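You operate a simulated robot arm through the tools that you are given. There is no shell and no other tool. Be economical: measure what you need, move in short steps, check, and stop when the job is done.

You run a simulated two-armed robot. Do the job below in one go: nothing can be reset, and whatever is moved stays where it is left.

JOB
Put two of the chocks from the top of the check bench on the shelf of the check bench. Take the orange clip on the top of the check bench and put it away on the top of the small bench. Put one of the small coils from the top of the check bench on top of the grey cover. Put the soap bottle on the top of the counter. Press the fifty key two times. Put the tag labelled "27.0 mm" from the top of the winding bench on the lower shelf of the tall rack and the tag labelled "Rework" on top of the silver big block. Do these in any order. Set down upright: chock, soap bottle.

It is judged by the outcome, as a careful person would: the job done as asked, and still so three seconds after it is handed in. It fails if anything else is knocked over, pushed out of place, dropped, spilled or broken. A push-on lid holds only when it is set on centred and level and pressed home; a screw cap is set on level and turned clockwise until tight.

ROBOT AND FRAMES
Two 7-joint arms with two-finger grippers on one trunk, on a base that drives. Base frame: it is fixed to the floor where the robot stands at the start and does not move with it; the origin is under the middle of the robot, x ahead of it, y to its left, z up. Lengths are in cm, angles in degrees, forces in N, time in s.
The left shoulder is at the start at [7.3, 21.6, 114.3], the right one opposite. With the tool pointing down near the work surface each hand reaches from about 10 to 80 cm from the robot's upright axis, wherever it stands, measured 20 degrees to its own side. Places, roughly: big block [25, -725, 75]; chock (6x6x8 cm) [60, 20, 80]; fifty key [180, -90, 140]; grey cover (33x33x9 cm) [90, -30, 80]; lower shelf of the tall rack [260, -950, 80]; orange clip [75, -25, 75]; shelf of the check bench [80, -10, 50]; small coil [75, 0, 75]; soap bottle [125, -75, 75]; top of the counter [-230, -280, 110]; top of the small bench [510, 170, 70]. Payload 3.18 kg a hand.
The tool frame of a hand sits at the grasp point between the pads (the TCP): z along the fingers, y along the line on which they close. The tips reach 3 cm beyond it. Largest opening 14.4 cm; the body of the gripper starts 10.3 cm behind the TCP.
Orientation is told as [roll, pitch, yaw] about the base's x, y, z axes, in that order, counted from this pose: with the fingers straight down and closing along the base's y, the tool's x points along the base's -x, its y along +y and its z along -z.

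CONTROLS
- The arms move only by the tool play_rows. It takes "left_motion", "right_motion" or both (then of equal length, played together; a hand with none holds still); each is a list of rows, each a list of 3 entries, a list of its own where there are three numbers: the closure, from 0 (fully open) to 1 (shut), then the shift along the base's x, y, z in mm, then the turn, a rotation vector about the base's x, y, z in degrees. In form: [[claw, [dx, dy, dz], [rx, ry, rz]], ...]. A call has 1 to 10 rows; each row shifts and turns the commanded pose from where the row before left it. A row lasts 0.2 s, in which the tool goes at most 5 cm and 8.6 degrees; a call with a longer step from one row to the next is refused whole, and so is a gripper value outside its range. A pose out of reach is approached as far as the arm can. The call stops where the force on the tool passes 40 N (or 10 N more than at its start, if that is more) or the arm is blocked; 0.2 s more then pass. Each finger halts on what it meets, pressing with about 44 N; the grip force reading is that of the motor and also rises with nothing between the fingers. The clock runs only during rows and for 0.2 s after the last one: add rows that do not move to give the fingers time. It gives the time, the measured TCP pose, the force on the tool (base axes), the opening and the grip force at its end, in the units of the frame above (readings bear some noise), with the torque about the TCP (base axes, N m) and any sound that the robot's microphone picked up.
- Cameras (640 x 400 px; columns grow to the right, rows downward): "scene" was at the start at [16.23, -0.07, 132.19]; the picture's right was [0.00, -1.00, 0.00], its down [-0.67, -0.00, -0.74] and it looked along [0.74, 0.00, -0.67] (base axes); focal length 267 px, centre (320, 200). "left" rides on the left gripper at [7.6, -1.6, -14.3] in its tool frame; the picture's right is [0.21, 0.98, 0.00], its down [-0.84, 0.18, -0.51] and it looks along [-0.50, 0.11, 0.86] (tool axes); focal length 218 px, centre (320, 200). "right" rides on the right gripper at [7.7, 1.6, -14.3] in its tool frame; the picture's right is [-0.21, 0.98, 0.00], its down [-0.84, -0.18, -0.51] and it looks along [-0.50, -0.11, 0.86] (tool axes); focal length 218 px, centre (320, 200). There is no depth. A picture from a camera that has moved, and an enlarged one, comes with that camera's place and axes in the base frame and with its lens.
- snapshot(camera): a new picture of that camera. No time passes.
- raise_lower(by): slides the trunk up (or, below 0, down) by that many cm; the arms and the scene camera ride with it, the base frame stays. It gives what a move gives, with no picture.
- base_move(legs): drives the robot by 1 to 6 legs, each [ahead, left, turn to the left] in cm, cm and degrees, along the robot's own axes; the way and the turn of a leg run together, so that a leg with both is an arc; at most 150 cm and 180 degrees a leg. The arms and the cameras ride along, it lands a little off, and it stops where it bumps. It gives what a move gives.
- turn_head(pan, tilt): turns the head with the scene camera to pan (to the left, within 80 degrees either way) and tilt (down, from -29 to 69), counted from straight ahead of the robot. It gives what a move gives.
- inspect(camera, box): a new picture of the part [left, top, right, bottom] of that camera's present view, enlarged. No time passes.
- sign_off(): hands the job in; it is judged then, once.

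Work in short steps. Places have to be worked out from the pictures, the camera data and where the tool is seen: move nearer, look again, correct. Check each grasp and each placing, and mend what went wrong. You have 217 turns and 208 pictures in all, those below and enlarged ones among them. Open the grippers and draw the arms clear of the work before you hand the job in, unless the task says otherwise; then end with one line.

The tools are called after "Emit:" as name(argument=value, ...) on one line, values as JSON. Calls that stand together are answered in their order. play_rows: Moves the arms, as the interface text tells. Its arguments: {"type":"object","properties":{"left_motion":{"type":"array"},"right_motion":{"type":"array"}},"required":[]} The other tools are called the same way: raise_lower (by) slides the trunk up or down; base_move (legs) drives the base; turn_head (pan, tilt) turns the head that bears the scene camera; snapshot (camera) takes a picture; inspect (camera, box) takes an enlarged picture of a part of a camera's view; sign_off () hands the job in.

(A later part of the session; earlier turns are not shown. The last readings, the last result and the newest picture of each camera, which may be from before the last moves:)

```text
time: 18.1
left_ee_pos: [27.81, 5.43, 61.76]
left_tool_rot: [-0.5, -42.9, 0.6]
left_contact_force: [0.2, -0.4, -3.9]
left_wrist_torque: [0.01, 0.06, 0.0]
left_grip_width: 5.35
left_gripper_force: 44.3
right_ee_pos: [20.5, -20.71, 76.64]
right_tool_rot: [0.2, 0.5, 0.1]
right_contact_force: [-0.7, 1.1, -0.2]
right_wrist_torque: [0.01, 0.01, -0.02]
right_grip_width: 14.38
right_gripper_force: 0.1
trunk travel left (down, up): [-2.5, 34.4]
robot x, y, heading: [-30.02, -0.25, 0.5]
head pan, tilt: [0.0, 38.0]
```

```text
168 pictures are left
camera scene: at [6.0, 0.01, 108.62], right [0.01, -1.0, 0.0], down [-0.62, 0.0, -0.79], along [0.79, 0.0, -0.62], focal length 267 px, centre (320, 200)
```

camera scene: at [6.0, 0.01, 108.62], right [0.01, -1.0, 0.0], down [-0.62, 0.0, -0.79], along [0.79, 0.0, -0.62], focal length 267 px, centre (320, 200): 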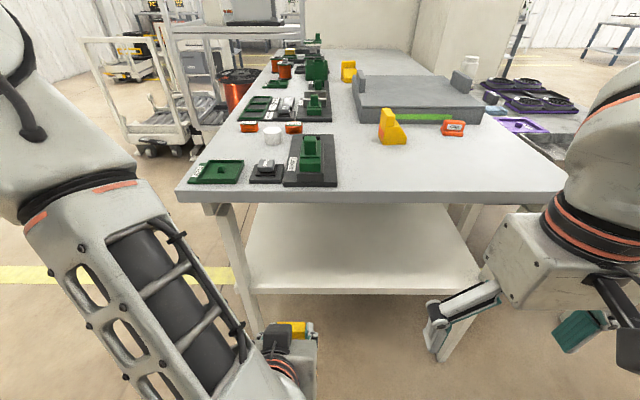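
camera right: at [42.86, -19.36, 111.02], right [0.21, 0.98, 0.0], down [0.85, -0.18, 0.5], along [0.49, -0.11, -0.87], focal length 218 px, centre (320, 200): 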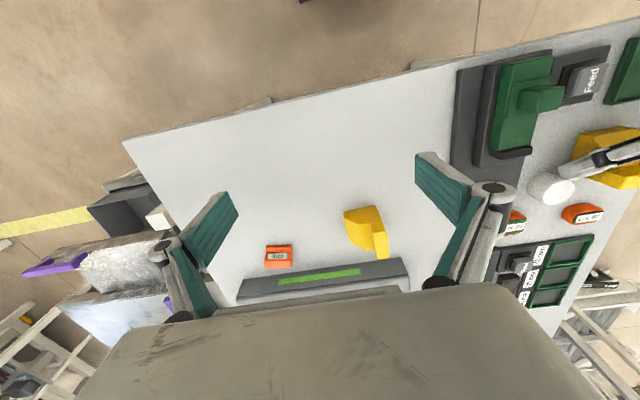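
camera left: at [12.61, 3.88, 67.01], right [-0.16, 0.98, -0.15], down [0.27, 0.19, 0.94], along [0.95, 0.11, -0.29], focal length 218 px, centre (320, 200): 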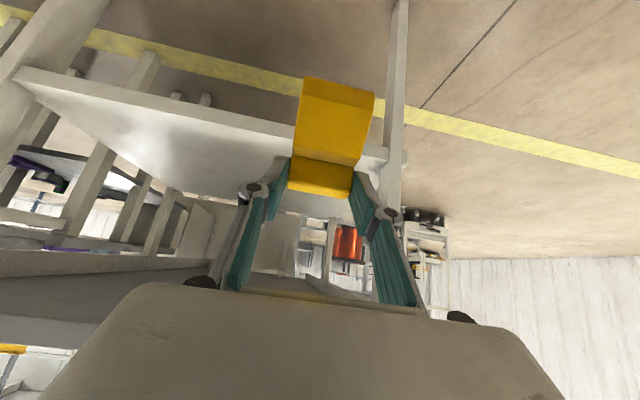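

Chock base is ~5 cm above the shelf level. Raise the right hand clear, then drive forward 20 cm to bring the chock over the shelf.

Emit:
play_rows(right_motion=[[0, [0, 0, 40], [0, 0, 0]], [0, [0, 0, 40], [0, 0, 0]], [0, [0, 0, 40], [0, 0, 0]], [0, [0, 0, 0], [0, 0, 0]]])

Emit:
base_move(legs=[[21, 0, 0]])

Emit:
snapshot(camera="left")

Emit:
snapshot(camera="scene")

```text
time: 19.1
left_ee_pos: [27.9, 5.45, 61.59]
left_tool_rot: [-0.4, -42.8, 0.5]
left_contact_force: [-0.4, -0.1, -4.6]
left_wrist_torque: [-0.01, 0.02, -0.04]
left_grip_width: 5.34
left_gripper_force: 43.9
right_ee_pos: [20.54, -20.84, 88.6]
right_tool_rot: [0.1, 0.6, 0.3]
right_contact_force: [-0.2, 0.0, -0.7]
right_wrist_torque: [0.01, 0.0, 0.0]
right_grip_width: 14.41
right_gripper_force: 0.1
trunk travel left (down, up): [-2.5, 34.4]
robot x, y, heading: [-30.24, -0.23, 0.6]
head pan, tilt: [0.0, 38.0]
```

```text
time: 20.8
left_ee_pos: [48.65, 5.66, 61.6]
left_tool_rot: [-0.3, -42.8, 0.5]
left_contact_force: [1.0, 1.7, -4.6]
left_wrist_torque: [-0.01, 0.02, -0.03]
left_grip_width: 5.33
left_gripper_force: 43.8
right_ee_pos: [41.51, -20.64, 88.68]
right_tool_rot: [0.1, 0.7, 0.1]
right_contact_force: [0.4, 0.2, -0.3]
right_wrist_torque: [-0.03, 0.06, 0.0]
right_grip_width: 14.42
right_gripper_force: 0.0
trunk travel left (down, up): [-2.5, 34.4]
robot x, y, heading: [-9.08, 0.01, 0.4]
head pan, tilt: [0.0, 38.0]
```

```text
167 pictures are left
camera left: at [33.5, 4.03, 67.0], right [-0.16, 0.98, -0.15], down [0.27, 0.19, 0.94], along [0.95, 0.11, -0.29], focal length 218 px, centre (320, 200)
```

left: 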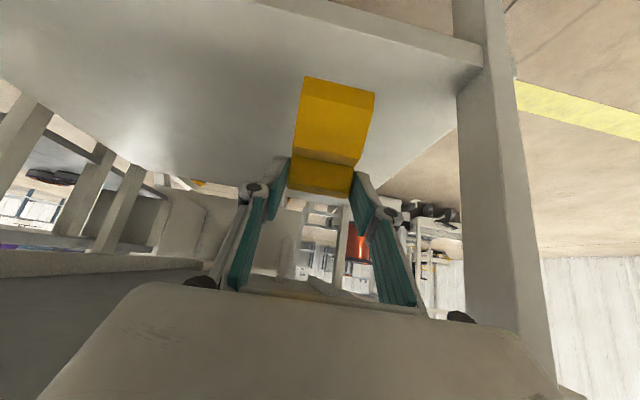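

```text
166 pictures are left
camera scene: at [26.93, 0.13, 108.6], right [0.01, -1.0, 0.0], down [-0.62, 0.0, -0.79], along [0.79, 0.0, -0.62], focal length 267 px, centre (320, 200)
```

scene: 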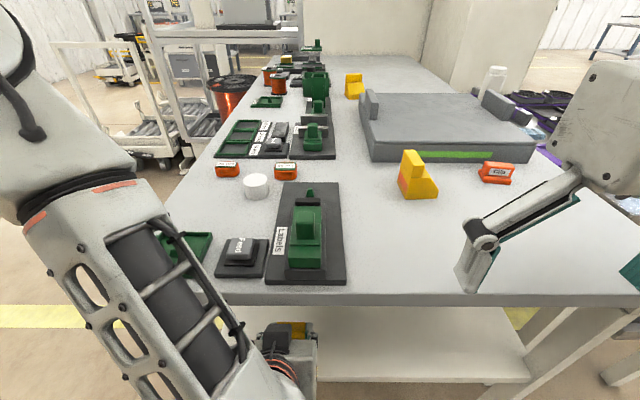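

Shelf edge ≈ x 46, z≈47. Move 3 cm deeper and lower gently until contact.

Emit:
play_rows(left_motion=[[1, [15, 0, -10], [0, 0, 0]], [1, [15, 0, -10], [0, 0, 0]], [1, [0, 0, -10], [0, 0, 0]], [1, [0, 0, -10], [0, 0, 0]], [1, [0, 0, -8], [0, 0, 0]], [1, [0, 0, -6], [0, 0, 0]], [1, [0, 0, 0], [0, 0, 0]]])

Emit:
snapshot(camera="left")

```text
time: 22.4
left_ee_pos: [52.7, 6.31, 56.86]
left_tool_rot: [-1.5, -43.4, 2.7]
left_contact_force: [0.1, -0.1, -5.0]
left_wrist_torque: [0.01, 0.03, 0.01]
left_grip_width: 5.35
left_gripper_force: 43.9
right_ee_pos: [41.49, -20.77, 88.67]
right_tool_rot: [0.1, 0.5, 0.1]
right_contact_force: [0.2, 0.7, -0.4]
right_wrist_torque: [0.0, -0.03, -0.02]
right_grip_width: 14.41
right_gripper_force: 0.2
trunk travel left (down, up): [-2.5, 34.4]
robot x, y, heading: [-9.06, -0.14, 0.2]
head pan, tilt: [0.0, 38.0]
```

```text
165 pictures are left
camera left: at [37.41, 4.28, 62.22], right [-0.18, 0.97, -0.16], down [0.26, 0.21, 0.94], along [0.95, 0.13, -0.29], focal length 218 px, centre (320, 200)
```

left: 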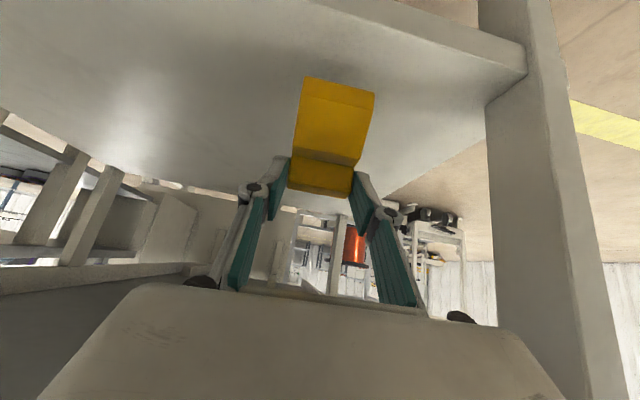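

Pose is slightly off command without tool force; check that the forearm isn't touching the bench.

Emit:
snapshot(camera="scene")

```text
164 pictures are left
camera scene: at [26.88, 0.13, 108.62], right [0.01, -1.0, 0.0], down [-0.62, 0.0, -0.79], along [0.79, 0.0, -0.62], focal length 267 px, centre (320, 200)
```

scene: 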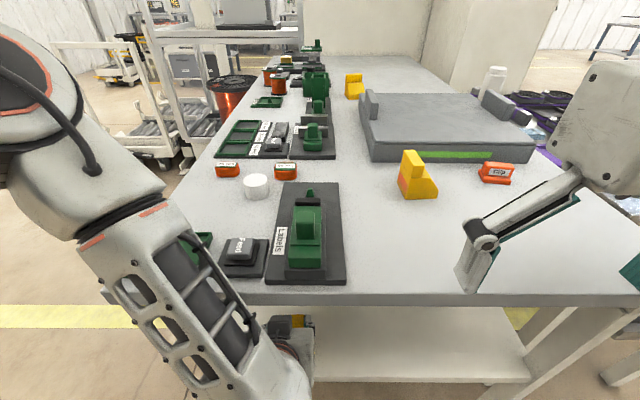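

No evident contact. Continue lowering in 5 mm steps.

Emit:
play_rows(left_motion=[[1, [0, 0, -6], [0, 0, 0]], [1, [0, 0, -6], [0, 0, 0]], [1, [0, 0, -6], [0, 0, 0]], [1, [0, 0, -6], [0, 0, 0]], [1, [0, 0, 0], [0, 0, 0]]])

Emit:
snapshot(camera="left")

```text
time: 23.8
left_ee_pos: [54.64, 8.44, 55.45]
left_tool_rot: [-3.5, -43.7, 8.5]
left_contact_force: [-0.3, -0.3, -4.0]
left_wrist_torque: [0.01, 0.04, -0.02]
left_grip_width: 5.37
left_gripper_force: 44.3
right_ee_pos: [41.37, -20.57, 88.61]
right_tool_rot: [0.0, 0.6, 0.1]
right_contact_force: [-0.1, -0.1, -0.6]
right_wrist_torque: [-0.04, -0.02, 0.01]
right_grip_width: 14.39
right_gripper_force: 0.1
trunk travel left (down, up): [-2.5, 34.4]
robot x, y, heading: [-9.16, 0.22, -0.1]
head pan, tilt: [0.0, 38.0]
stopped in row 5 (left hand): the arm was blocked; the commanded pose is now the measured one
```

```text
163 pictures are left
camera left: at [39.52, 5.62, 60.59], right [-0.25, 0.95, -0.19], down [0.23, 0.25, 0.94], along [0.94, 0.19, -0.28], focal length 218 px, centre (320, 200)
```

left: 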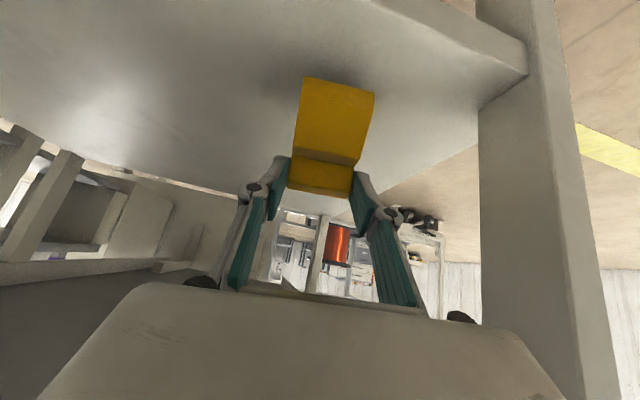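

Something on the arm blocked (no tool force). Back out: raise, then drive back and reconfigure with the arm more extended.

Emit:
play_rows(left_motion=[[1, [0, 0, 10], [0, 0, 0]], [1, [-5, -5, 10], [0, 0, -3]], [1, [-10, -10, 10], [0, 0, -3]], [1, [-10, -10, 15], [1, 0, -2]], [1, [0, 0, 0], [0, 0, 0]]])

Emit:
base_move(legs=[[-30, 0, 0]])

Emit:
raise_lower(by=8)

Emit:
snapshot(camera="scene")

Emit:
snapshot(camera="left")

```text
time: 24.9
left_ee_pos: [52.29, 7.05, 59.53]
left_tool_rot: [-2.0, -43.3, 0.3]
left_contact_force: [-0.5, -0.1, -3.2]
left_wrist_torque: [-0.01, 0.07, -0.01]
left_grip_width: 5.37
left_gripper_force: 44.5
right_ee_pos: [41.48, -20.63, 88.53]
right_tool_rot: [0.1, 0.6, 0.2]
right_contact_force: [0.1, 0.1, -0.8]
right_wrist_torque: [0.04, 0.01, 0.01]
right_grip_width: 14.39
right_gripper_force: 0.1
trunk travel left (down, up): [-2.5, 34.4]
robot x, y, heading: [-9.08, 0.42, 0.3]
head pan, tilt: [0.0, 38.0]
```

```text
time: 27.0
left_ee_pos: [22.74, 6.37, 60.24]
left_tool_rot: [-2.6, -43.8, 0.6]
left_contact_force: [0.0, 0.7, -4.2]
left_wrist_torque: [0.01, 0.02, 0.04]
left_grip_width: 5.36
left_gripper_force: 44.1
right_ee_pos: [11.47, -20.81, 88.61]
right_tool_rot: [0.1, 0.5, 0.1]
right_contact_force: [0.1, 0.3, 0.3]
right_wrist_torque: [-0.01, -0.04, 0.02]
right_grip_width: 14.4
right_gripper_force: 0.0
trunk travel left (down, up): [-2.5, 34.4]
robot x, y, heading: [-39.3, -0.22, 0.2]
head pan, tilt: [0.0, 38.0]
```

```text
time: 28.2
left_ee_pos: [22.64, 6.44, 67.89]
left_tool_rot: [-2.6, -43.6, 0.7]
left_contact_force: [0.3, -0.6, -4.8]
left_wrist_torque: [0.0, -0.02, 0.0]
left_grip_width: 5.34
left_gripper_force: 43.4
right_ee_pos: [11.73, -20.83, 96.38]
right_tool_rot: [0.2, 0.8, 0.2]
right_contact_force: [0.5, -0.1, -0.1]
right_wrist_torque: [-0.01, 0.09, 0.0]
right_grip_width: 14.39
right_gripper_force: 0.0
trunk travel left (down, up): [-10.5, 26.4]
robot x, y, heading: [-39.2, -0.05, 0.5]
head pan, tilt: [0.0, 38.0]
```

```text
162 pictures are left
camera scene: at [-10.73, -0.08, 119.08], right [0.01, -1.0, 0.0], down [-0.62, 0.0, -0.79], along [0.79, 0.0, -0.62], focal length 267 px, centre (320, 200)
```

scene: 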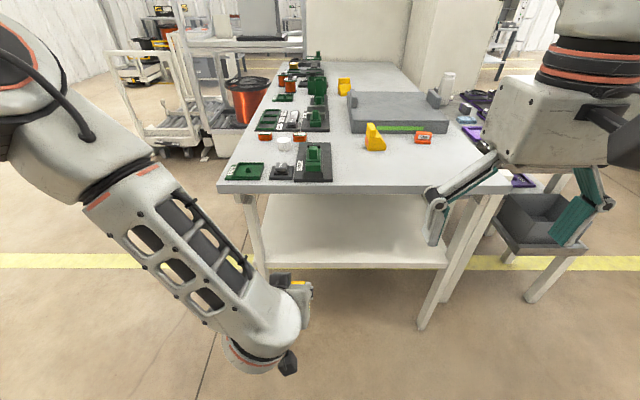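

```text
161 pictures are left
camera left: at [7.42, 5.28, 73.03], right [-0.13, 0.98, -0.18], down [0.27, 0.21, 0.94], along [0.95, 0.08, -0.29], focal length 218 px, centre (320, 200)
```

left: 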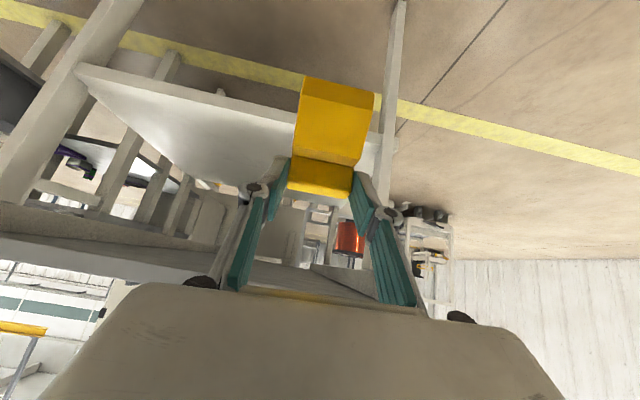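

Bench items unchanged. Extend the left arm forward relative to the body and set attitude and height for entry.

Emit:
play_rows(left_motion=[[1, [20, 0, -10], [1, 0, 0]], [1, [25, 0, -10], [1, 0, 0]], [1, [25, 0, -20], [0.5, 0, 0]], [1, [25, 0, -20], [0, 0, 0]], [1, [15, 0, -16], [0, 0, 0]], [1, [0, 0, 0], [0, 0, 0]]])

Emit:
snapshot(camera="scene")

```text
time: 29.6
left_ee_pos: [33.75, 6.34, 60.54]
left_tool_rot: [0.8, -43.9, -1.7]
left_contact_force: [0.1, 0.1, -4.3]
left_wrist_torque: [0.01, -0.01, 0.01]
left_grip_width: 5.36
left_gripper_force: 44.0
right_ee_pos: [11.61, -20.86, 96.61]
right_tool_rot: [0.1, 0.5, 0.2]
right_contact_force: [-1.4, 0.0, 0.2]
right_wrist_torque: [0.0, -0.02, -0.03]
right_grip_width: 14.4
right_gripper_force: 0.1
trunk travel left (down, up): [-10.5, 26.4]
robot x, y, heading: [-38.9, 0.16, 0.4]
head pan, tilt: [0.0, 38.0]
```

```text
160 pictures are left
camera scene: at [-10.95, -0.07, 119.2], right [0.01, -1.0, 0.0], down [-0.62, 0.0, -0.79], along [0.79, 0.0, -0.62], focal length 267 px, centre (320, 200)
```

scene: 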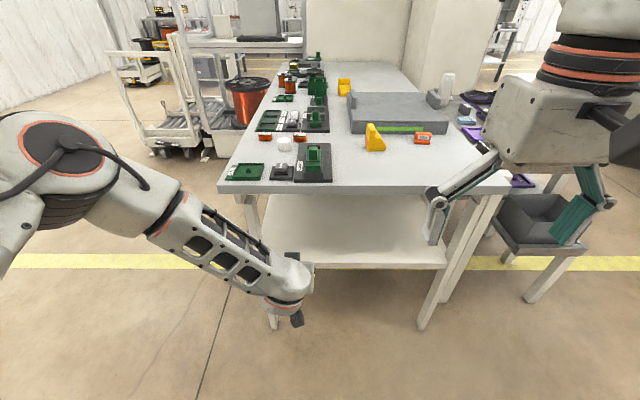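

Arm is better extended. Drive in 18 cm.

Emit:
base_move(legs=[[18, 0, 0]])

Emit:
play_rows(left_motion=[[1, [0, 0, -8], [-0.5, 0, 0.8]], [1, [0, 0, -8], [0, 0, 0.8]], [1, [0, 0, -8], [0, 0, 0]], [1, [0, 0, -6], [0, 0, 0]], [1, [0, 0, 0], [0, 0, 0]]])

Emit:
snapshot(camera="left")

Emit:
snapshot(camera="scene")

```text
time: 31.1
left_ee_pos: [51.87, 6.41, 60.55]
left_tool_rot: [0.9, -43.7, -1.7]
left_contact_force: [0.8, -0.7, -4.2]
left_wrist_torque: [0.02, 0.01, 0.0]
left_grip_width: 5.37
left_gripper_force: 43.9
right_ee_pos: [29.54, -20.7, 96.62]
right_tool_rot: [0.1, 0.7, 0.2]
right_contact_force: [-0.1, -0.2, 0.0]
right_wrist_torque: [-0.03, 0.02, -0.03]
right_grip_width: 14.41
right_gripper_force: 0.1
trunk travel left (down, up): [-10.5, 26.4]
robot x, y, heading: [-20.71, -0.2, 0.5]
head pan, tilt: [0.0, 38.0]
```

```text
time: 32.3
left_ee_pos: [51.69, 6.27, 57.54]
left_tool_rot: [0.1, -43.7, 0.4]
left_contact_force: [0.2, 0.0, -3.4]
left_wrist_torque: [0.0, 0.06, -0.01]
left_grip_width: 5.35
left_gripper_force: 43.9
right_ee_pos: [29.5, -20.72, 96.65]
right_tool_rot: [0.1, 0.5, 0.2]
right_contact_force: [0.0, 0.2, -0.2]
right_wrist_torque: [0.0, 0.02, 0.0]
right_grip_width: 14.4
right_gripper_force: 0.1
trunk travel left (down, up): [-10.5, 26.4]
robot x, y, heading: [-21.23, -0.06, 0.3]
head pan, tilt: [0.0, 38.0]
```

```text
159 pictures are left
camera left: at [36.43, 4.7, 62.63], right [-0.16, 0.98, -0.14], down [0.26, 0.18, 0.95], along [0.95, 0.12, -0.28], focal length 218 px, centre (320, 200)
```

left: 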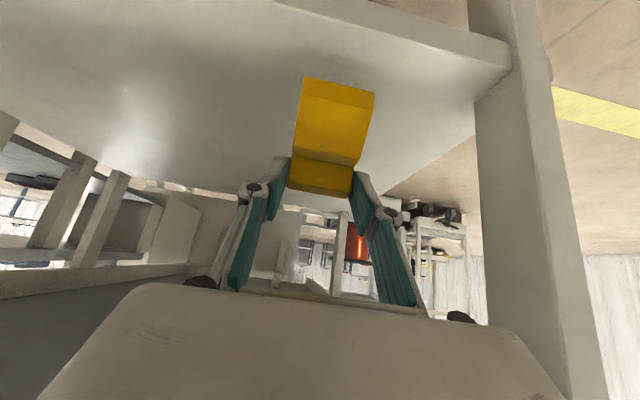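

```text
158 pictures are left
camera scene: at [7.08, 0.03, 119.18], right [0.01, -1.0, 0.0], down [-0.62, 0.0, -0.79], along [0.79, 0.0, -0.62], focal length 267 px, centre (320, 200)
```

scene: 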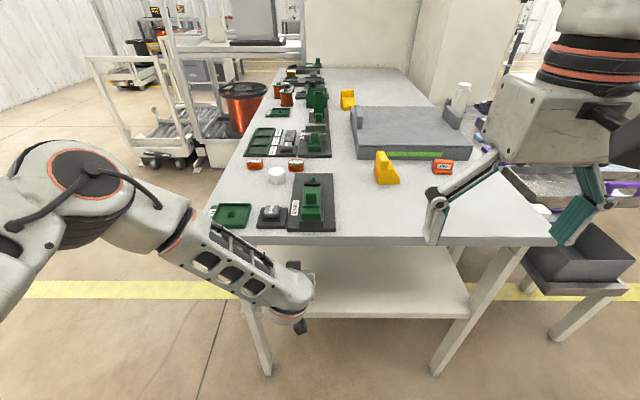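

Tracking is clean now. Keep lowering until contact.

Emit:
play_rows(left_motion=[[1, [0, 0, -7], [0, 0, 0]], [1, [0, 0, -7], [0, 0, 0]], [1, [0, 0, -7], [0, 0, 0]], [1, [0, 0, -7], [0, 0, 0]], [1, [0, 0, -7], [0, 0, 0]], [1, [0, 0, -7], [0, 0, 0]], [1, [0, 0, 0], [0, 0, 0]]])

Emit:
snapshot(camera="left")

```text
time: 33.9
left_ee_pos: [51.86, 6.41, 53.78]
left_tool_rot: [0.1, -44.1, 0.5]
left_contact_force: [-8.6, 1.3, 18.9]
left_wrist_torque: [-0.16, 1.18, -0.11]
left_grip_width: 5.36
left_gripper_force: 43.8
right_ee_pos: [29.48, -20.78, 96.95]
right_tool_rot: [0.1, 0.4, 0.3]
right_contact_force: [-0.2, 0.7, -0.1]
right_wrist_torque: [0.0, -0.03, 0.01]
right_grip_width: 14.41
right_gripper_force: 0.1
trunk travel left (down, up): [-10.5, 26.4]
robot x, y, heading: [-21.47, -0.34, 0.6]
head pan, tilt: [0.0, 38.0]
```

```text
157 pictures are left
camera left: at [36.49, 4.7, 58.79], right [-0.16, 0.98, -0.14], down [0.25, 0.18, 0.95], along [0.96, 0.11, -0.27], focal length 218 px, centre (320, 200)
```

left: 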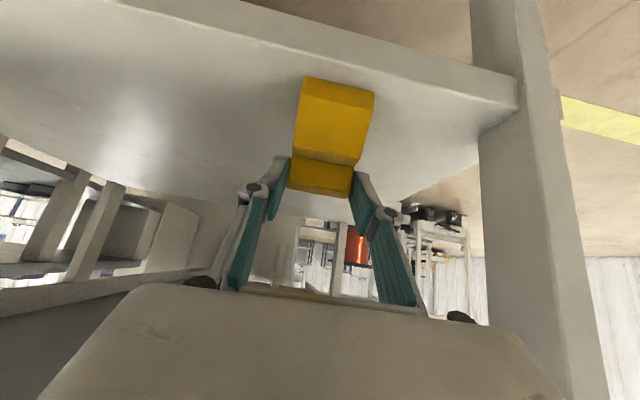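

Chock is on the shelf (19 N upward). Level pitch slightly, ease off, open and draw straight back.

Emit:
play_rows(left_motion=[[1, [0, 0, 2], [0, 1.2, 0]], [0.62, [0, 0, 0], [0, 0, 0]], [0.5, [0, 0, 0], [0, 0, 0]], [0.4, [0, 0, 0], [0, 0, 0]], [0.35, [-10, 0, 3], [0, 0, 0]], [0.35, [-30, 0, 5], [0, 0, 0]], [0.35, [-30, 0, 5], [0, 0, 0]], [0.35, [-30, 0, 5], [0, 0, 0]], [0.35, [0, 0, 0], [0, 0, 0]]])

Emit:
snapshot(camera="left")

```text
time: 35.9
left_ee_pos: [42.4, 5.49, 55.93]
left_tool_rot: [0.6, -42.1, 0.4]
left_contact_force: [-0.1, -0.5, 0.4]
left_wrist_torque: [0.0, 0.0, -0.02]
left_grip_width: 9.38
left_gripper_force: 0.0
left hand out of reach, approached as far as the arm can: row 8
right_ee_pos: [29.54, -20.75, 96.61]
right_tool_rot: [0.2, 0.5, 0.2]
right_contact_force: [0.0, 1.0, -0.1]
right_wrist_torque: [0.0, 0.01, -0.02]
right_grip_width: 14.42
right_gripper_force: 0.1
trunk travel left (down, up): [-10.5, 26.4]
robot x, y, heading: [-20.78, 0.07, 0.6]
head pan, tilt: [0.0, 38.0]
```

```text
156 pictures are left
camera left: at [27.14, 3.71, 61.53], right [-0.17, 0.98, -0.13], down [0.28, 0.18, 0.94], along [0.94, 0.12, -0.31], focal length 218 px, centre (320, 200)
```

left: 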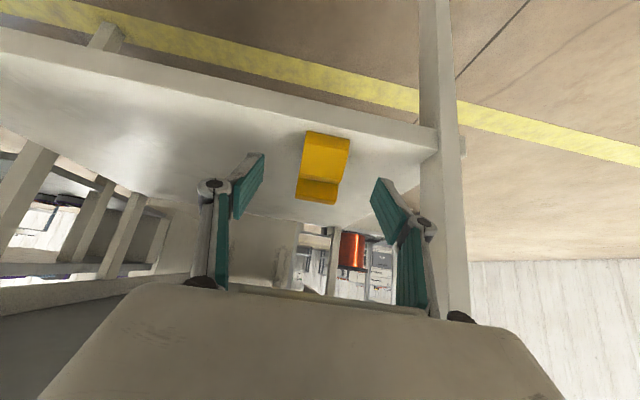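

Chock 1 stands upright on the shelf. Back off, raise the trunk, and bring the left hand back to a vertical stance.

Emit:
base_move(legs=[[-22, 0, 0]])

Emit:
raise_lower(by=12)

Emit:
play_rows(left_motion=[[0, [0, 10, 40], [0, 8, 0]], [0, [0, 10, 40], [0, 8, 0]], [0, [0, 15, 40], [0, 8, 0]], [0, [0, 20, 40], [0, 8, 0]], [0, [0, 20, 40], [0, 8, 0]], [0, [0, 20, 40], [0, 2, 0]], [0, [0, 20, 40], [0, 0, 0]], [0, [0, 0, 40], [0, 0, 0]], [0, [0, 0, 0], [0, 0, 0]]], right_motion=[[0, [0, 0, 0], [0, 0, 8.2]], [0, [0, 0, 0], [0, 0, 8.2]], [0, [0, 0, 0], [0, 0, 8.2]], [0, [0, 0, 0], [0, 0, 8.2]], [0, [0, 0, 0], [0, 0, 8.2]], [0, [0, 0, 0], [0, 0, 8.2]], [0, [0, 0, 0], [0, 0, 8.2]], [0, [0, 0, 0], [0, 0, 8.2]], [0, [0, 0, 0], [0, 0, 0]]])

Emit:
snapshot(camera="scene")

```text
time: 37.6
left_ee_pos: [20.43, 5.38, 56.06]
left_tool_rot: [0.5, -42.2, 0.4]
left_contact_force: [0.0, -0.1, 0.1]
left_wrist_torque: [0.02, 0.02, 0.0]
left_grip_width: 9.34
left_gripper_force: 0.1
right_ee_pos: [7.59, -20.83, 96.64]
right_tool_rot: [0.1, 0.5, 0.1]
right_contact_force: [-0.7, 0.0, 0.1]
right_wrist_torque: [-0.04, -0.01, 0.02]
right_grip_width: 14.39
right_gripper_force: 0.0
trunk travel left (down, up): [-10.5, 26.4]
robot x, y, heading: [-43.2, 0.27, 0.2]
head pan, tilt: [0.0, 38.0]
```

```text
time: 39.1
left_ee_pos: [20.31, 5.41, 67.73]
left_tool_rot: [0.6, -42.0, 0.3]
left_contact_force: [-0.4, 0.3, -0.2]
left_wrist_torque: [-0.05, -0.01, -0.04]
left_grip_width: 9.37
left_gripper_force: 0.1
right_ee_pos: [7.53, -20.84, 108.6]
right_tool_rot: [0.1, 0.7, 0.1]
right_contact_force: [0.4, 0.1, 0.4]
right_wrist_torque: [0.01, 0.05, 0.02]
right_grip_width: 14.4
right_gripper_force: 0.0
trunk travel left (down, up): [-22.5, 14.4]
robot x, y, heading: [-42.83, -0.52, 0.3]
head pan, tilt: [0.0, 38.0]
```

```text
time: 41.1
left_ee_pos: [20.38, 16.82, 99.96]
left_tool_rot: [0.8, -0.1, 0.3]
left_contact_force: [0.0, -0.1, 0.9]
left_wrist_torque: [-0.02, 0.02, 0.0]
left_grip_width: 14.42
left_gripper_force: 0.1
right_ee_pos: [6.83, -20.23, 108.77]
right_tool_rot: [0.9, -2.3, 21.7]
right_contact_force: [0.1, -0.1, -0.5]
right_wrist_torque: [-0.02, 0.02, 0.02]
right_grip_width: 14.4
right_gripper_force: 0.1
right hand out of reach, approached as far as the arm can: row 3, 4, 5, 6, 7, 8
trunk travel left (down, up): [-22.5, 14.4]
robot x, y, heading: [-42.88, -0.49, 0.4]
head pan, tilt: [0.0, 38.0]
```

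```text
155 pictures are left
camera scene: at [-26.42, -0.14, 132.76], right [0.0, -1.0, 0.0], down [-0.62, 0.0, -0.79], along [0.79, 0.0, -0.62], focal length 267 px, centre (320, 200)
```

scene: 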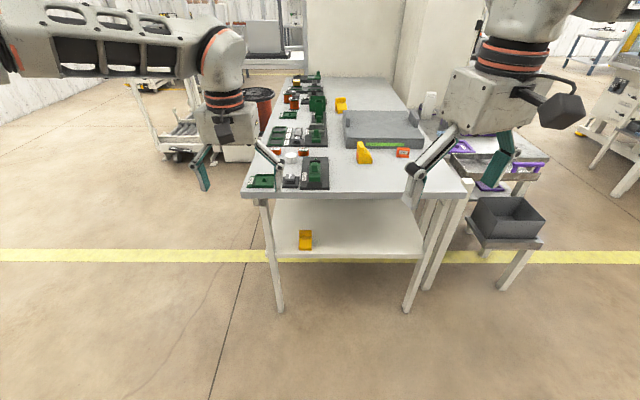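

Chock 1 looks good on the shelf. Right wrist can't yaw left past ~22°; try yawing it the other way.

Emit:
play_rows(right_motion=[[0, [0, 0, 0], [0, 0, -8.4]], [0, [0, 0, 0], [0, 0, -8.4]], [0, [0, 0, 0], [0, 0, -8.4]], [0, [0, 0, 0], [0, 0, -8.4]], [0, [0, 0, 0], [0, 0, -8.4]], [0, [0, 0, 0], [0, 0, -8.4]], [0, [0, 0, 0], [0, 0, -8.4]], [0, [0, 0, 0], [0, 0, -8.4]], [0, [0, 0, 0], [0, 0, -8.4]], [0, [0, 0, 0], [0, 0, -8.4]]])

```text
time: 43.3
left_ee_pos: [20.31, 16.82, 99.99]
left_tool_rot: [0.7, -0.2, 0.2]
left_contact_force: [-0.4, -0.5, -0.9]
left_wrist_torque: [-0.02, 0.01, 0.02]
left_grip_width: 14.42
left_gripper_force: 0.0
right_ee_pos: [6.69, -20.28, 109.02]
right_tool_rot: [0.8, -2.3, -62.7]
right_contact_force: [-0.4, 0.5, 1.0]
right_wrist_torque: [0.03, 0.02, 0.02]
right_grip_width: 14.38
right_gripper_force: 0.0
trunk travel left (down, up): [-22.5, 14.4]
robot x, y, heading: [-42.79, -0.3, 0.3]
head pan, tilt: [0.0, 38.0]
```

Negative yaw works. Complete to -90° and drive forward to the bench.

Emit:
play_rows(right_motion=[[0, [0, 0, 0], [0, 0, -7]], [0, [0, 0, 0], [0, 0, -7]], [0, [0, 0, 0], [0, 0, -7]], [0, [0, 0, 0], [0, 0, -6.3]], [0, [0, 0, 0], [0, 0, 0]]])

Emit:
base_move(legs=[[42, 0, 0]])

Emit:
snapshot(camera="right")

```text
time: 44.5
left_ee_pos: [20.35, 16.82, 100.05]
left_tool_rot: [0.8, -0.3, 0.3]
left_contact_force: [0.3, 0.0, 0.0]
left_wrist_torque: [0.02, 0.03, 0.01]
left_grip_width: 14.38
left_gripper_force: 0.0
right_ee_pos: [6.72, -20.35, 108.94]
right_tool_rot: [0.8, -2.4, -89.9]
right_contact_force: [0.6, 0.3, -0.4]
right_wrist_torque: [0.02, -0.03, 0.02]
right_grip_width: 14.42
right_gripper_force: 0.0
trunk travel left (down, up): [-22.5, 14.4]
robot x, y, heading: [-42.95, -0.01, 0.6]
head pan, tilt: [0.0, 38.0]
```

```text
time: 47.0
left_ee_pos: [62.29, 16.64, 100.04]
left_tool_rot: [0.7, -0.1, 0.0]
left_contact_force: [-0.6, -0.5, -0.3]
left_wrist_torque: [0.01, 0.01, 0.0]
left_grip_width: 14.42
left_gripper_force: 0.0
right_ee_pos: [48.67, -20.51, 108.87]
right_tool_rot: [0.9, -2.4, -90.0]
right_contact_force: [0.2, -0.6, 0.2]
right_wrist_torque: [0.02, 0.01, 0.03]
right_grip_width: 14.4
right_gripper_force: 0.2
trunk travel left (down, up): [-22.5, 14.4]
robot x, y, heading: [-1.35, -0.02, -0.1]
head pan, tilt: [0.0, 38.0]
```

```text
154 pictures are left
camera right: at [50.0, -12.21, 122.86], right [0.98, -0.21, 0.02], down [-0.19, -0.82, 0.54], along [-0.09, -0.53, -0.84], focal length 218 px, centre (320, 200)
```

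right: 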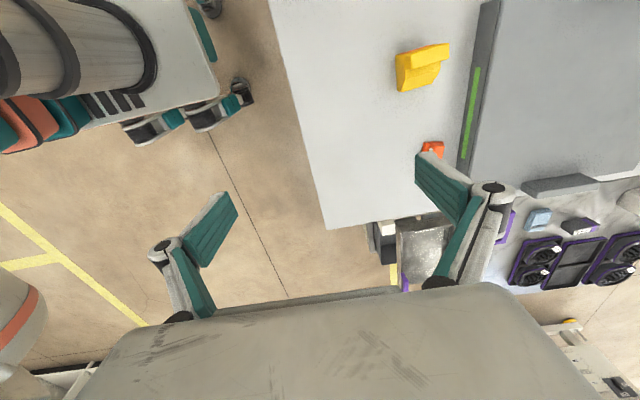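

Now tilt the right hand to point toward -y and approach above chock 2.

Emit:
play_rows(right_motion=[[0.2, [30, 15, 0], [0, 2.4, 0]], [0.4, [30, 15, -20], [-8, 0, 0]], [0.47, [30, 15, -20], [-8, 0, 0]], [0.47, [30, 15, -20], [-8, 0, 0]], [0.47, [30, 10, -30], [-8, 0, 0]], [0.47, [30, 0, -30], [-8, 0, 0]], [0.47, [0, 0, -30], [0, 0, 0]], [0.47, [0, 0, 0], [0, 0, 0]]])

Emit:
snapshot(camera="right")

Emit:
snapshot(camera="scene")

```text
time: 48.9
left_ee_pos: [62.34, 16.6, 100.07]
left_tool_rot: [0.8, -0.2, 0.1]
left_contact_force: [-0.2, -0.3, -0.7]
left_wrist_torque: [0.02, 0.02, -0.02]
left_grip_width: 14.42
left_gripper_force: 0.1
right_ee_pos: [67.02, -14.37, 93.85]
right_tool_rot: [-1.8, -42.3, -90.6]
right_contact_force: [0.4, -0.6, -0.2]
right_wrist_torque: [0.02, 0.02, -0.03]
right_grip_width: 7.62
right_gripper_force: 0.2
trunk travel left (down, up): [-22.5, 14.4]
robot x, y, heading: [-1.1, 0.28, -0.2]
head pan, tilt: [0.0, 38.0]
```

```text
153 pictures are left
camera right: at [69.12, 0.73, 99.22], right [0.98, -0.19, 0.12], down [-0.17, -0.28, 0.95], along [-0.14, -0.94, -0.3], focal length 218 px, centre (320, 200)
```

right: 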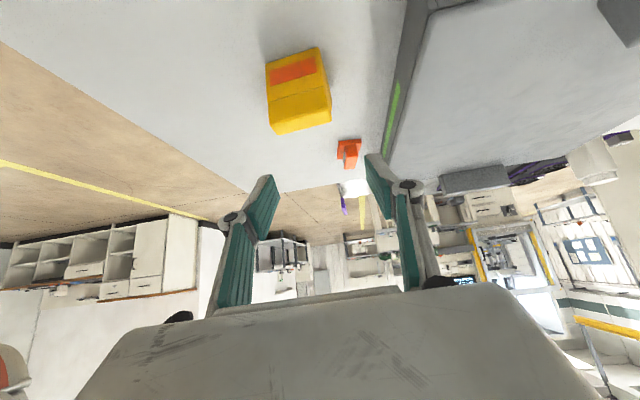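

```text
152 pictures are left
camera scene: at [15.46, -0.15, 132.79], right [0.0, -1.0, 0.0], down [-0.62, 0.0, -0.79], along [0.79, 0.0, -0.62], focal length 267 px, centre (320, 200)
```

scene: 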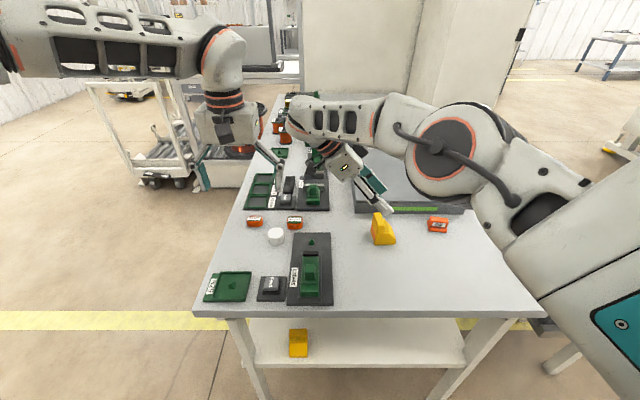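

Chock 2 spans x 63.2–68.5, back face at y≈-15. Shift to x 65.9 and descend astride it.

Emit:
play_rows(right_motion=[[0.47, [-11, 0, -20], [0, 0, 0]], [0.47, [0, -5, -25], [0, 0, 0]], [0.47, [0, -10, -25], [0, 0, 0]], [0.47, [0, -10, -20], [0, 0, 0]], [0.47, [0, -4, -12], [0, 0, 0]], [0.47, [0, 0, 0], [0, 0, 0]]])

Emit:
snapshot(camera="right")

Emit:
snapshot(camera="scene")

```text
time: 50.2
left_ee_pos: [62.28, 16.6, 100.11]
left_tool_rot: [0.8, -0.2, -0.1]
left_contact_force: [0.3, 0.4, 0.8]
left_wrist_torque: [0.02, 0.03, 0.02]
left_grip_width: 14.41
left_gripper_force: 0.1
right_ee_pos: [65.48, -16.3, 83.85]
right_tool_rot: [-1.6, -42.4, -89.8]
right_contact_force: [-0.2, 0.6, 0.3]
right_wrist_torque: [0.0, 0.01, 0.0]
right_grip_width: 7.65
right_gripper_force: 0.1
trunk travel left (down, up): [-22.5, 14.4]
robot x, y, heading: [-1.21, -0.43, -0.1]
head pan, tilt: [0.0, 38.0]
```

```text
151 pictures are left
camera right: at [67.5, -1.09, 89.08], right [0.98, -0.17, 0.12], down [-0.16, -0.28, 0.95], along [-0.13, -0.95, -0.3], focal length 218 px, centre (320, 200)
```

right: 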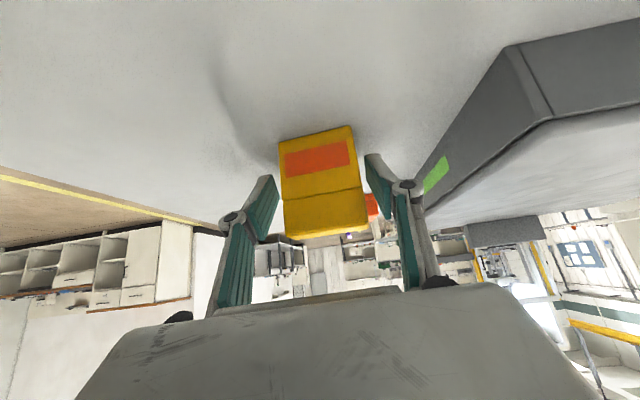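

```text
150 pictures are left
camera scene: at [15.43, -0.13, 132.79], right [0.0, -1.0, 0.0], down [-0.62, 0.0, -0.79], along [0.79, 0.0, -0.62], focal length 267 px, centre (320, 200)
```

scene: 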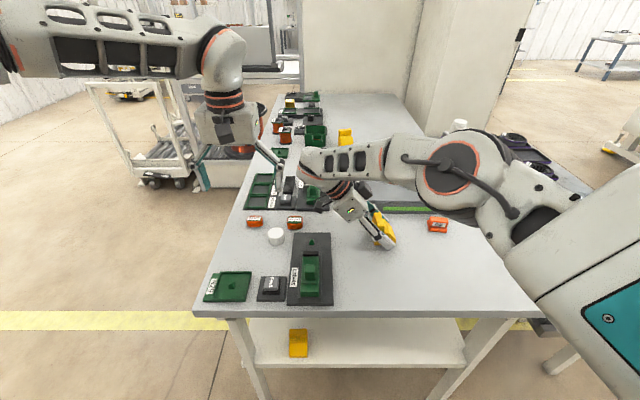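

Fingers straddle the chock. Move 1 cm further in and close, then lift slowly.

Emit:
play_rows(right_motion=[[0.47, [2, -8, -2], [0, 0, 0]], [0.8, [0, 0, 0], [0, 0, 0]], [1, [0, 0, 0], [0, 0, 0]], [1, [0, 0, 0], [0, 0, 0]], [1, [0, 0, 5], [0, 0, 0]], [1, [0, 0, 10], [0, 0, 0]], [1, [0, 0, 15], [0, 0, 0]], [1, [0, 0, 0], [0, 0, 0]]])

Emit:
snapshot(camera="right")

```text
time: 52.0
left_ee_pos: [62.37, 16.75, 100.03]
left_tool_rot: [0.8, -0.1, -0.1]
left_contact_force: [-0.2, -0.5, 0.3]
left_wrist_torque: [-0.04, 0.02, 0.04]
left_grip_width: 14.41
left_gripper_force: 0.1
right_ee_pos: [65.73, -17.13, 86.47]
right_tool_rot: [-1.7, -42.5, -89.7]
right_contact_force: [-0.1, 0.7, -3.3]
right_wrist_torque: [-0.07, -0.05, -0.02]
right_grip_width: 5.38
right_gripper_force: 44.0
trunk travel left (down, up): [-22.5, 14.4]
robot x, y, heading: [-1.1, -0.42, -0.0]
head pan, tilt: [0.0, 38.0]
```

```text
149 pictures are left
camera right: at [67.67, -1.94, 91.8], right [0.98, -0.17, 0.12], down [-0.16, -0.28, 0.95], along [-0.13, -0.95, -0.3], focal length 218 px, centre (320, 200)
```

right: 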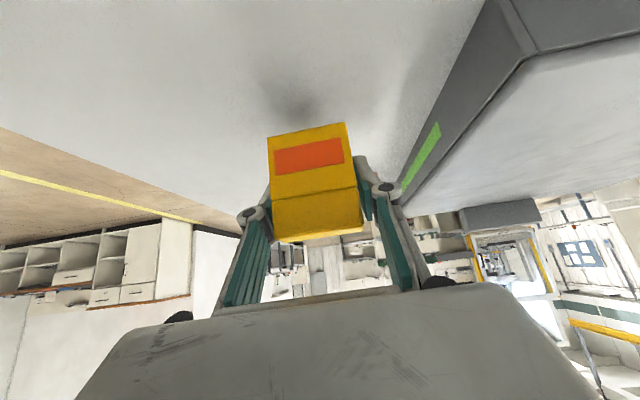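

Secure, no slip. Lift further, then back off and swing yaw by +90° so it points forward.

Emit:
play_rows(left_motion=[[0, [0, 20, 10], [0, 0, 0]], [0, [0, 20, 10], [0, 0, 0]], [0, [0, 20, 10], [0, 0, 0]], [0, [0, 20, 10], [0, 0, 0]], [0, [0, 0, 0], [0, 0, 0]]], right_motion=[[1, [0, 0, 20], [0, 0, 0]], [1, [0, 0, 30], [0, 0, 0]], [1, [0, 0, 30], [0, 0, 0]], [1, [0, 0, 30], [0, 0, 0]], [1, [0, 0, 0], [0, 0, 0]]])

Emit:
base_move(legs=[[-42, 0, 0]])

Emit:
play_rows(right_motion=[[1, [0, 0, 0], [0, 0, 8]], [1, [0, 0, 0], [0, 0, 8]], [1, [0, 0, 0], [0, 0, 8]], [1, [0, 0, 0], [0, 0, 8]], [1, [0, 0, 0], [0, 0, 8]], [1, [0, 0, 0], [0, 0, 8]], [1, [0, 0, 0], [0, 0, 8]], [1, [0, 0, 0], [0, 0, 8]], [1, [0, 0, 0], [0, 0, 8]], [1, [0, 0, 0], [0, 0, 8]]])

Emit:
snapshot(camera="scene")

```text
time: 53.2
left_ee_pos: [62.25, 24.82, 103.85]
left_tool_rot: [0.7, -0.1, 0.0]
left_contact_force: [-0.6, 0.8, -0.6]
left_wrist_torque: [-0.02, -0.01, -0.02]
left_grip_width: 14.38
left_gripper_force: 0.1
right_ee_pos: [65.77, -17.33, 97.29]
right_tool_rot: [-1.7, -42.5, -89.7]
right_contact_force: [1.0, 0.1, -4.2]
right_wrist_torque: [-0.04, 0.01, -0.01]
right_grip_width: 5.33
right_gripper_force: 44.2
trunk travel left (down, up): [-22.5, 14.4]
robot x, y, heading: [-0.92, -0.16, -0.1]
head pan, tilt: [0.0, 38.0]
```

```text
time: 55.8
left_ee_pos: [20.28, 24.46, 104.05]
left_tool_rot: [0.8, -0.2, -0.1]
left_contact_force: [0.5, 0.3, 0.0]
left_wrist_torque: [0.01, 0.01, -0.01]
left_grip_width: 14.39
left_gripper_force: 0.1
right_ee_pos: [23.51, -17.41, 97.42]
right_tool_rot: [-1.6, -42.4, -90.0]
right_contact_force: [1.1, -0.8, -3.0]
right_wrist_torque: [-0.03, 0.0, -0.02]
right_grip_width: 5.31
right_gripper_force: 43.5
trunk travel left (down, up): [-22.5, 14.4]
robot x, y, heading: [-43.13, -0.09, -0.2]
head pan, tilt: [0.0, 38.0]
```

```text
time: 58.0
left_ee_pos: [20.19, 24.57, 104.05]
left_tool_rot: [0.8, -0.1, 0.0]
left_contact_force: [-0.4, -1.4, -0.3]
left_wrist_torque: [0.01, -0.02, -0.01]
left_grip_width: 14.38
left_gripper_force: 0.1
right_ee_pos: [23.54, -17.37, 97.34]
right_tool_rot: [-1.6, -42.5, -10.0]
right_contact_force: [0.2, -0.2, -4.5]
right_wrist_torque: [0.02, -0.06, -0.03]
right_grip_width: 5.35
right_gripper_force: 44.0
trunk travel left (down, up): [-22.5, 14.4]
robot x, y, heading: [-43.22, 0.3, -0.1]
head pan, tilt: [0.0, 38.0]
```

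```text
148 pictures are left
camera scene: at [-26.62, -0.22, 132.78], right [0.0, -1.0, 0.0], down [-0.62, 0.0, -0.79], along [0.79, 0.0, -0.62], focal length 267 px, centre (320, 200)
```

scene: 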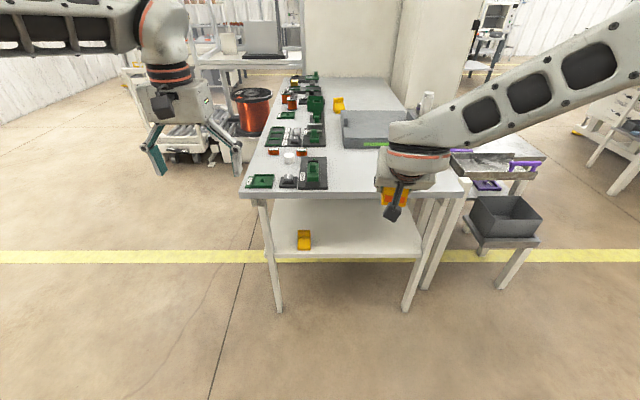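

Nearly there. Finish yaw, lower the trunk 12 cm, and set the entry height.

Emit:
raise_lower(by=-12)

Emit:
play_rows(right_motion=[[1, [5, 4, -35], [1, 0, 5]], [1, [5, 4, -35], [0.6, 0, 5]], [1, [10, 4, -35], [0, 0, 0]], [1, [10, 4, -40], [0, 0, 0]], [1, [10, 4, -40], [0, 0, 0]], [1, [10, 4, -40], [0, 0, 0]], [1, [0, 4, -40], [0, 0, 0]], [1, [0, 4, -30], [0, 0, 0]], [1, [0, 0, 0], [0, 0, 0]]])

Emit:
snapshot(camera="scene")

Emit:
snapshot(camera="right")

```text
time: 59.5
left_ee_pos: [20.13, 24.46, 92.28]
left_tool_rot: [0.7, -0.4, -0.1]
left_contact_force: [-0.4, 0.6, -0.5]
left_wrist_torque: [0.03, -0.04, -0.03]
left_grip_width: 14.38
left_gripper_force: 0.2
right_ee_pos: [23.44, -17.22, 85.63]
right_tool_rot: [-1.7, -42.6, -10.0]
right_contact_force: [-0.5, 0.7, -3.8]
right_wrist_torque: [0.02, -0.01, 0.01]
right_grip_width: 5.34
right_gripper_force: 44.0
trunk travel left (down, up): [-10.5, 26.4]
robot x, y, heading: [-43.44, -0.21, -0.1]
head pan, tilt: [0.0, 38.0]
```

```text
time: 61.5
left_ee_pos: [20.34, 24.53, 92.05]
left_tool_rot: [0.8, -0.1, -0.1]
left_contact_force: [0.7, -1.0, 0.7]
left_wrist_torque: [0.01, 0.0, 0.02]
left_grip_width: 14.39
left_gripper_force: 0.0
right_ee_pos: [29.32, -13.48, 56.51]
right_tool_rot: [0.1, -41.8, -1.4]
right_contact_force: [-0.5, -0.1, -3.8]
right_wrist_torque: [-0.01, -0.03, 0.02]
right_grip_width: 5.33
right_gripper_force: 44.0
right hand out of reach, approached as far as the arm can: row 8
trunk travel left (down, up): [-10.5, 26.4]
robot x, y, heading: [-43.23, 0.17, 0.1]
head pan, tilt: [0.0, 38.0]
```

```text
147 pictures are left
camera scene: at [-15.04, -0.18, 119.21], right [0.0, -1.0, 0.0], down [-0.62, 0.0, -0.79], along [0.79, 0.0, -0.62], focal length 267 px, centre (320, 200)
```

scene: 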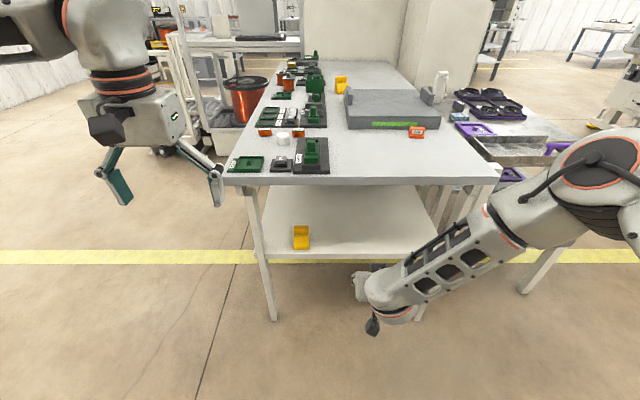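

```text
146 pictures are left
camera right: at [14.13, -11.56, 62.06], right [0.18, 0.97, 0.14], down [0.29, -0.19, 0.94], along [0.94, -0.13, -0.31], focal length 218 px, centre (320, 200)
```

right: 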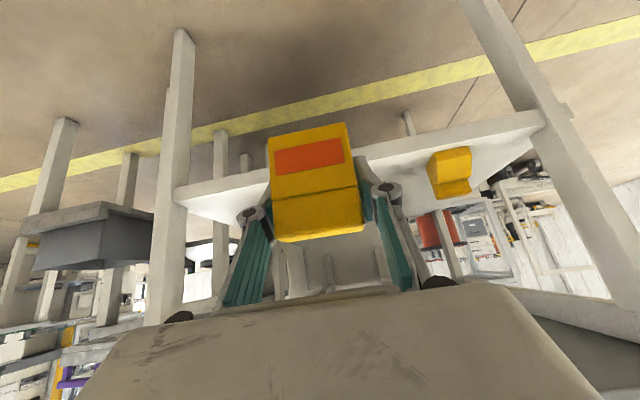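

Drive forward 22.7 cm to bring chock 2 over the shelf, then lower with the trunk.

Emit:
base_move(legs=[[22.7, 0, 0]])

Emit:
raise_lower(by=-4)

Emit:
snapshot(camera="right")

```text
time: 63.2
left_ee_pos: [42.83, 24.44, 92.0]
left_tool_rot: [0.8, -0.1, -0.3]
left_contact_force: [-0.8, 0.6, 0.0]
left_wrist_torque: [0.01, 0.04, -0.01]
left_grip_width: 14.39
left_gripper_force: 0.1
right_ee_pos: [51.76, -13.53, 56.44]
right_tool_rot: [0.1, -41.7, -1.3]
right_contact_force: [-0.2, 0.3, -4.7]
right_wrist_torque: [0.01, -0.03, 0.03]
right_grip_width: 5.35
right_gripper_force: 43.9
trunk travel left (down, up): [-10.5, 26.4]
robot x, y, heading: [-20.49, 0.13, -0.2]
head pan, tilt: [0.0, 38.0]
```

```text
time: 64.0
left_ee_pos: [42.89, 24.43, 87.02]
left_tool_rot: [1.0, 1.2, -0.2]
left_contact_force: [-0.5, 0.7, 0.1]
left_wrist_torque: [0.01, -0.03, 0.0]
left_grip_width: 14.41
left_gripper_force: 0.0
right_ee_pos: [50.25, -13.49, 49.42]
right_tool_rot: [-0.1, -38.1, -1.7]
right_contact_force: [-2.3, 0.3, 5.6]
right_wrist_torque: [-0.27, -0.19, -0.03]
right_grip_width: 5.33
right_gripper_force: 44.3
trunk travel left (down, up): [-6.8, 30.2]
robot x, y, heading: [-20.41, -0.16, -0.1]
head pan, tilt: [0.0, 38.0]
stopped: the force on the tool passed its limit at 67 N (the readings are from after the stop); the commanded pose is now the measured one
```

```text
145 pictures are left
camera right: at [35.46, -11.36, 56.0], right [0.19, 0.97, 0.13], down [0.35, -0.19, 0.92], along [0.92, -0.13, -0.37], focal length 218 px, centre (320, 200)
```

right: 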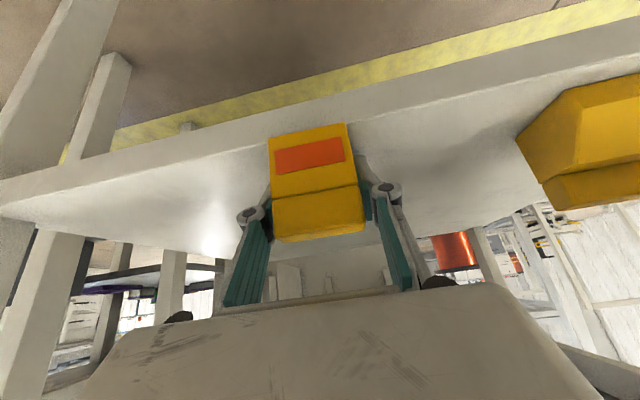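

Contact with the trunk tilt having changed pitch by +4°. Raise a little, restore pitch, shift 1.5 cm deeper and lower again gently.

Emit:
play_rows(right_motion=[[1, [0, 0, 10], [0, 0, 0]], [1, [8, 0, 10], [0, -2.2, 0.7]], [1, [8, 0, 0], [0, -2.2, 0.7]], [1, [0, 0, 0], [0, 0, 0]]])

```text
time: 65.0
left_ee_pos: [42.91, 24.48, 87.09]
left_tool_rot: [0.9, 1.3, -0.2]
left_contact_force: [0.0, -0.4, -0.7]
left_wrist_torque: [-0.01, -0.01, -0.02]
left_grip_width: 14.4
left_gripper_force: 0.0
right_ee_pos: [53.24, -12.36, 52.29]
right_tool_rot: [-0.3, -41.7, -0.2]
right_contact_force: [0.3, 1.3, -4.3]
right_wrist_torque: [0.01, -0.06, 0.0]
right_grip_width: 5.34
right_gripper_force: 44.1
right hand out of reach, approached as far as the arm can: row 2, 3
trunk travel left (down, up): [-6.8, 30.2]
robot x, y, heading: [-20.76, -0.15, -0.1]
head pan, tilt: [0.0, 38.0]
```

Pitch restored. Lower in 5 mm steps.

Emit:
play_rows(right_motion=[[1, [0, 0, -6], [0, -0.4, 0]], [1, [0, 0, -6], [0, -0.4, 0]], [1, [0, 0, -6], [0, 0, 0]], [1, [0, 0, -4], [0, 0, 0]], [1, [0, 0, 0], [0, 0, 0]]])

Emit:
snapshot(camera="right")

```text
time: 66.2
left_ee_pos: [42.93, 24.43, 87.23]
left_tool_rot: [1.0, 1.3, -0.2]
left_contact_force: [0.7, 0.2, 0.1]
left_wrist_torque: [0.01, -0.02, -0.01]
left_grip_width: 14.39
left_gripper_force: 0.1
right_ee_pos: [54.56, -11.11, 50.88]
right_tool_rot: [-0.3, -42.7, -0.3]
right_contact_force: [-0.8, 0.4, -3.7]
right_wrist_torque: [0.03, -0.07, 0.0]
right_grip_width: 5.39
right_gripper_force: 44.0
right hand out of reach, approached as far as the arm can: row 1, 2, 4
trunk travel left (down, up): [-6.8, 30.2]
robot x, y, heading: [-20.48, -0.26, -0.0]
head pan, tilt: [0.0, 38.0]
```

```text
144 pictures are left
camera right: at [39.19, -9.22, 56.16], right [0.16, 0.98, 0.14], down [0.27, -0.18, 0.95], along [0.95, -0.12, -0.3], focal length 218 px, centre (320, 200)
```

right: 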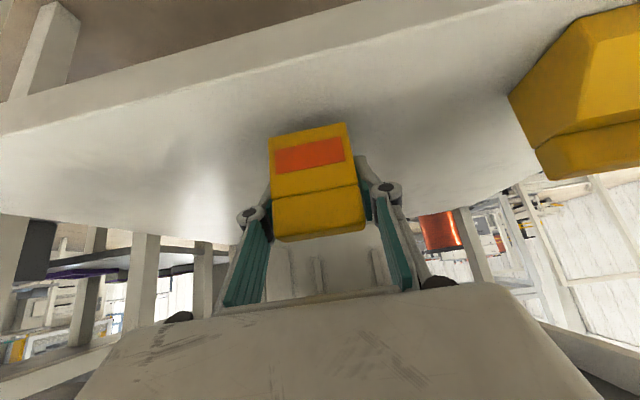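

Still ~1 cm above the shelf; continue with slight back-compensation.

Emit:
play_rows(right_motion=[[1, [-4, -3, -5], [0, 0, 0]], [1, [-4, -3, -5], [0, 0, 0]], [1, [-4, -3, -5], [0, 0, 0]], [1, [0, 0, 0], [0, 0, 0]]])

```text
time: 67.2
left_ee_pos: [42.82, 24.51, 87.3]
left_tool_rot: [1.0, 1.1, -0.1]
left_contact_force: [-0.4, 0.1, -0.5]
left_wrist_torque: [0.01, 0.0, 0.01]
left_grip_width: 14.4
left_gripper_force: 0.0
right_ee_pos: [54.57, -10.6, 50.23]
right_tool_rot: [-0.3, -42.7, -0.4]
right_contact_force: [-0.7, 0.1, -3.0]
right_wrist_torque: [0.0, -0.04, -0.02]
right_grip_width: 5.34
right_gripper_force: 44.1
right hand out of reach, approached as far as the arm can: row 1, 2, 3
trunk travel left (down, up): [-6.8, 30.2]
robot x, y, heading: [-20.86, 0.13, -0.1]
head pan, tilt: [0.0, 38.0]
```

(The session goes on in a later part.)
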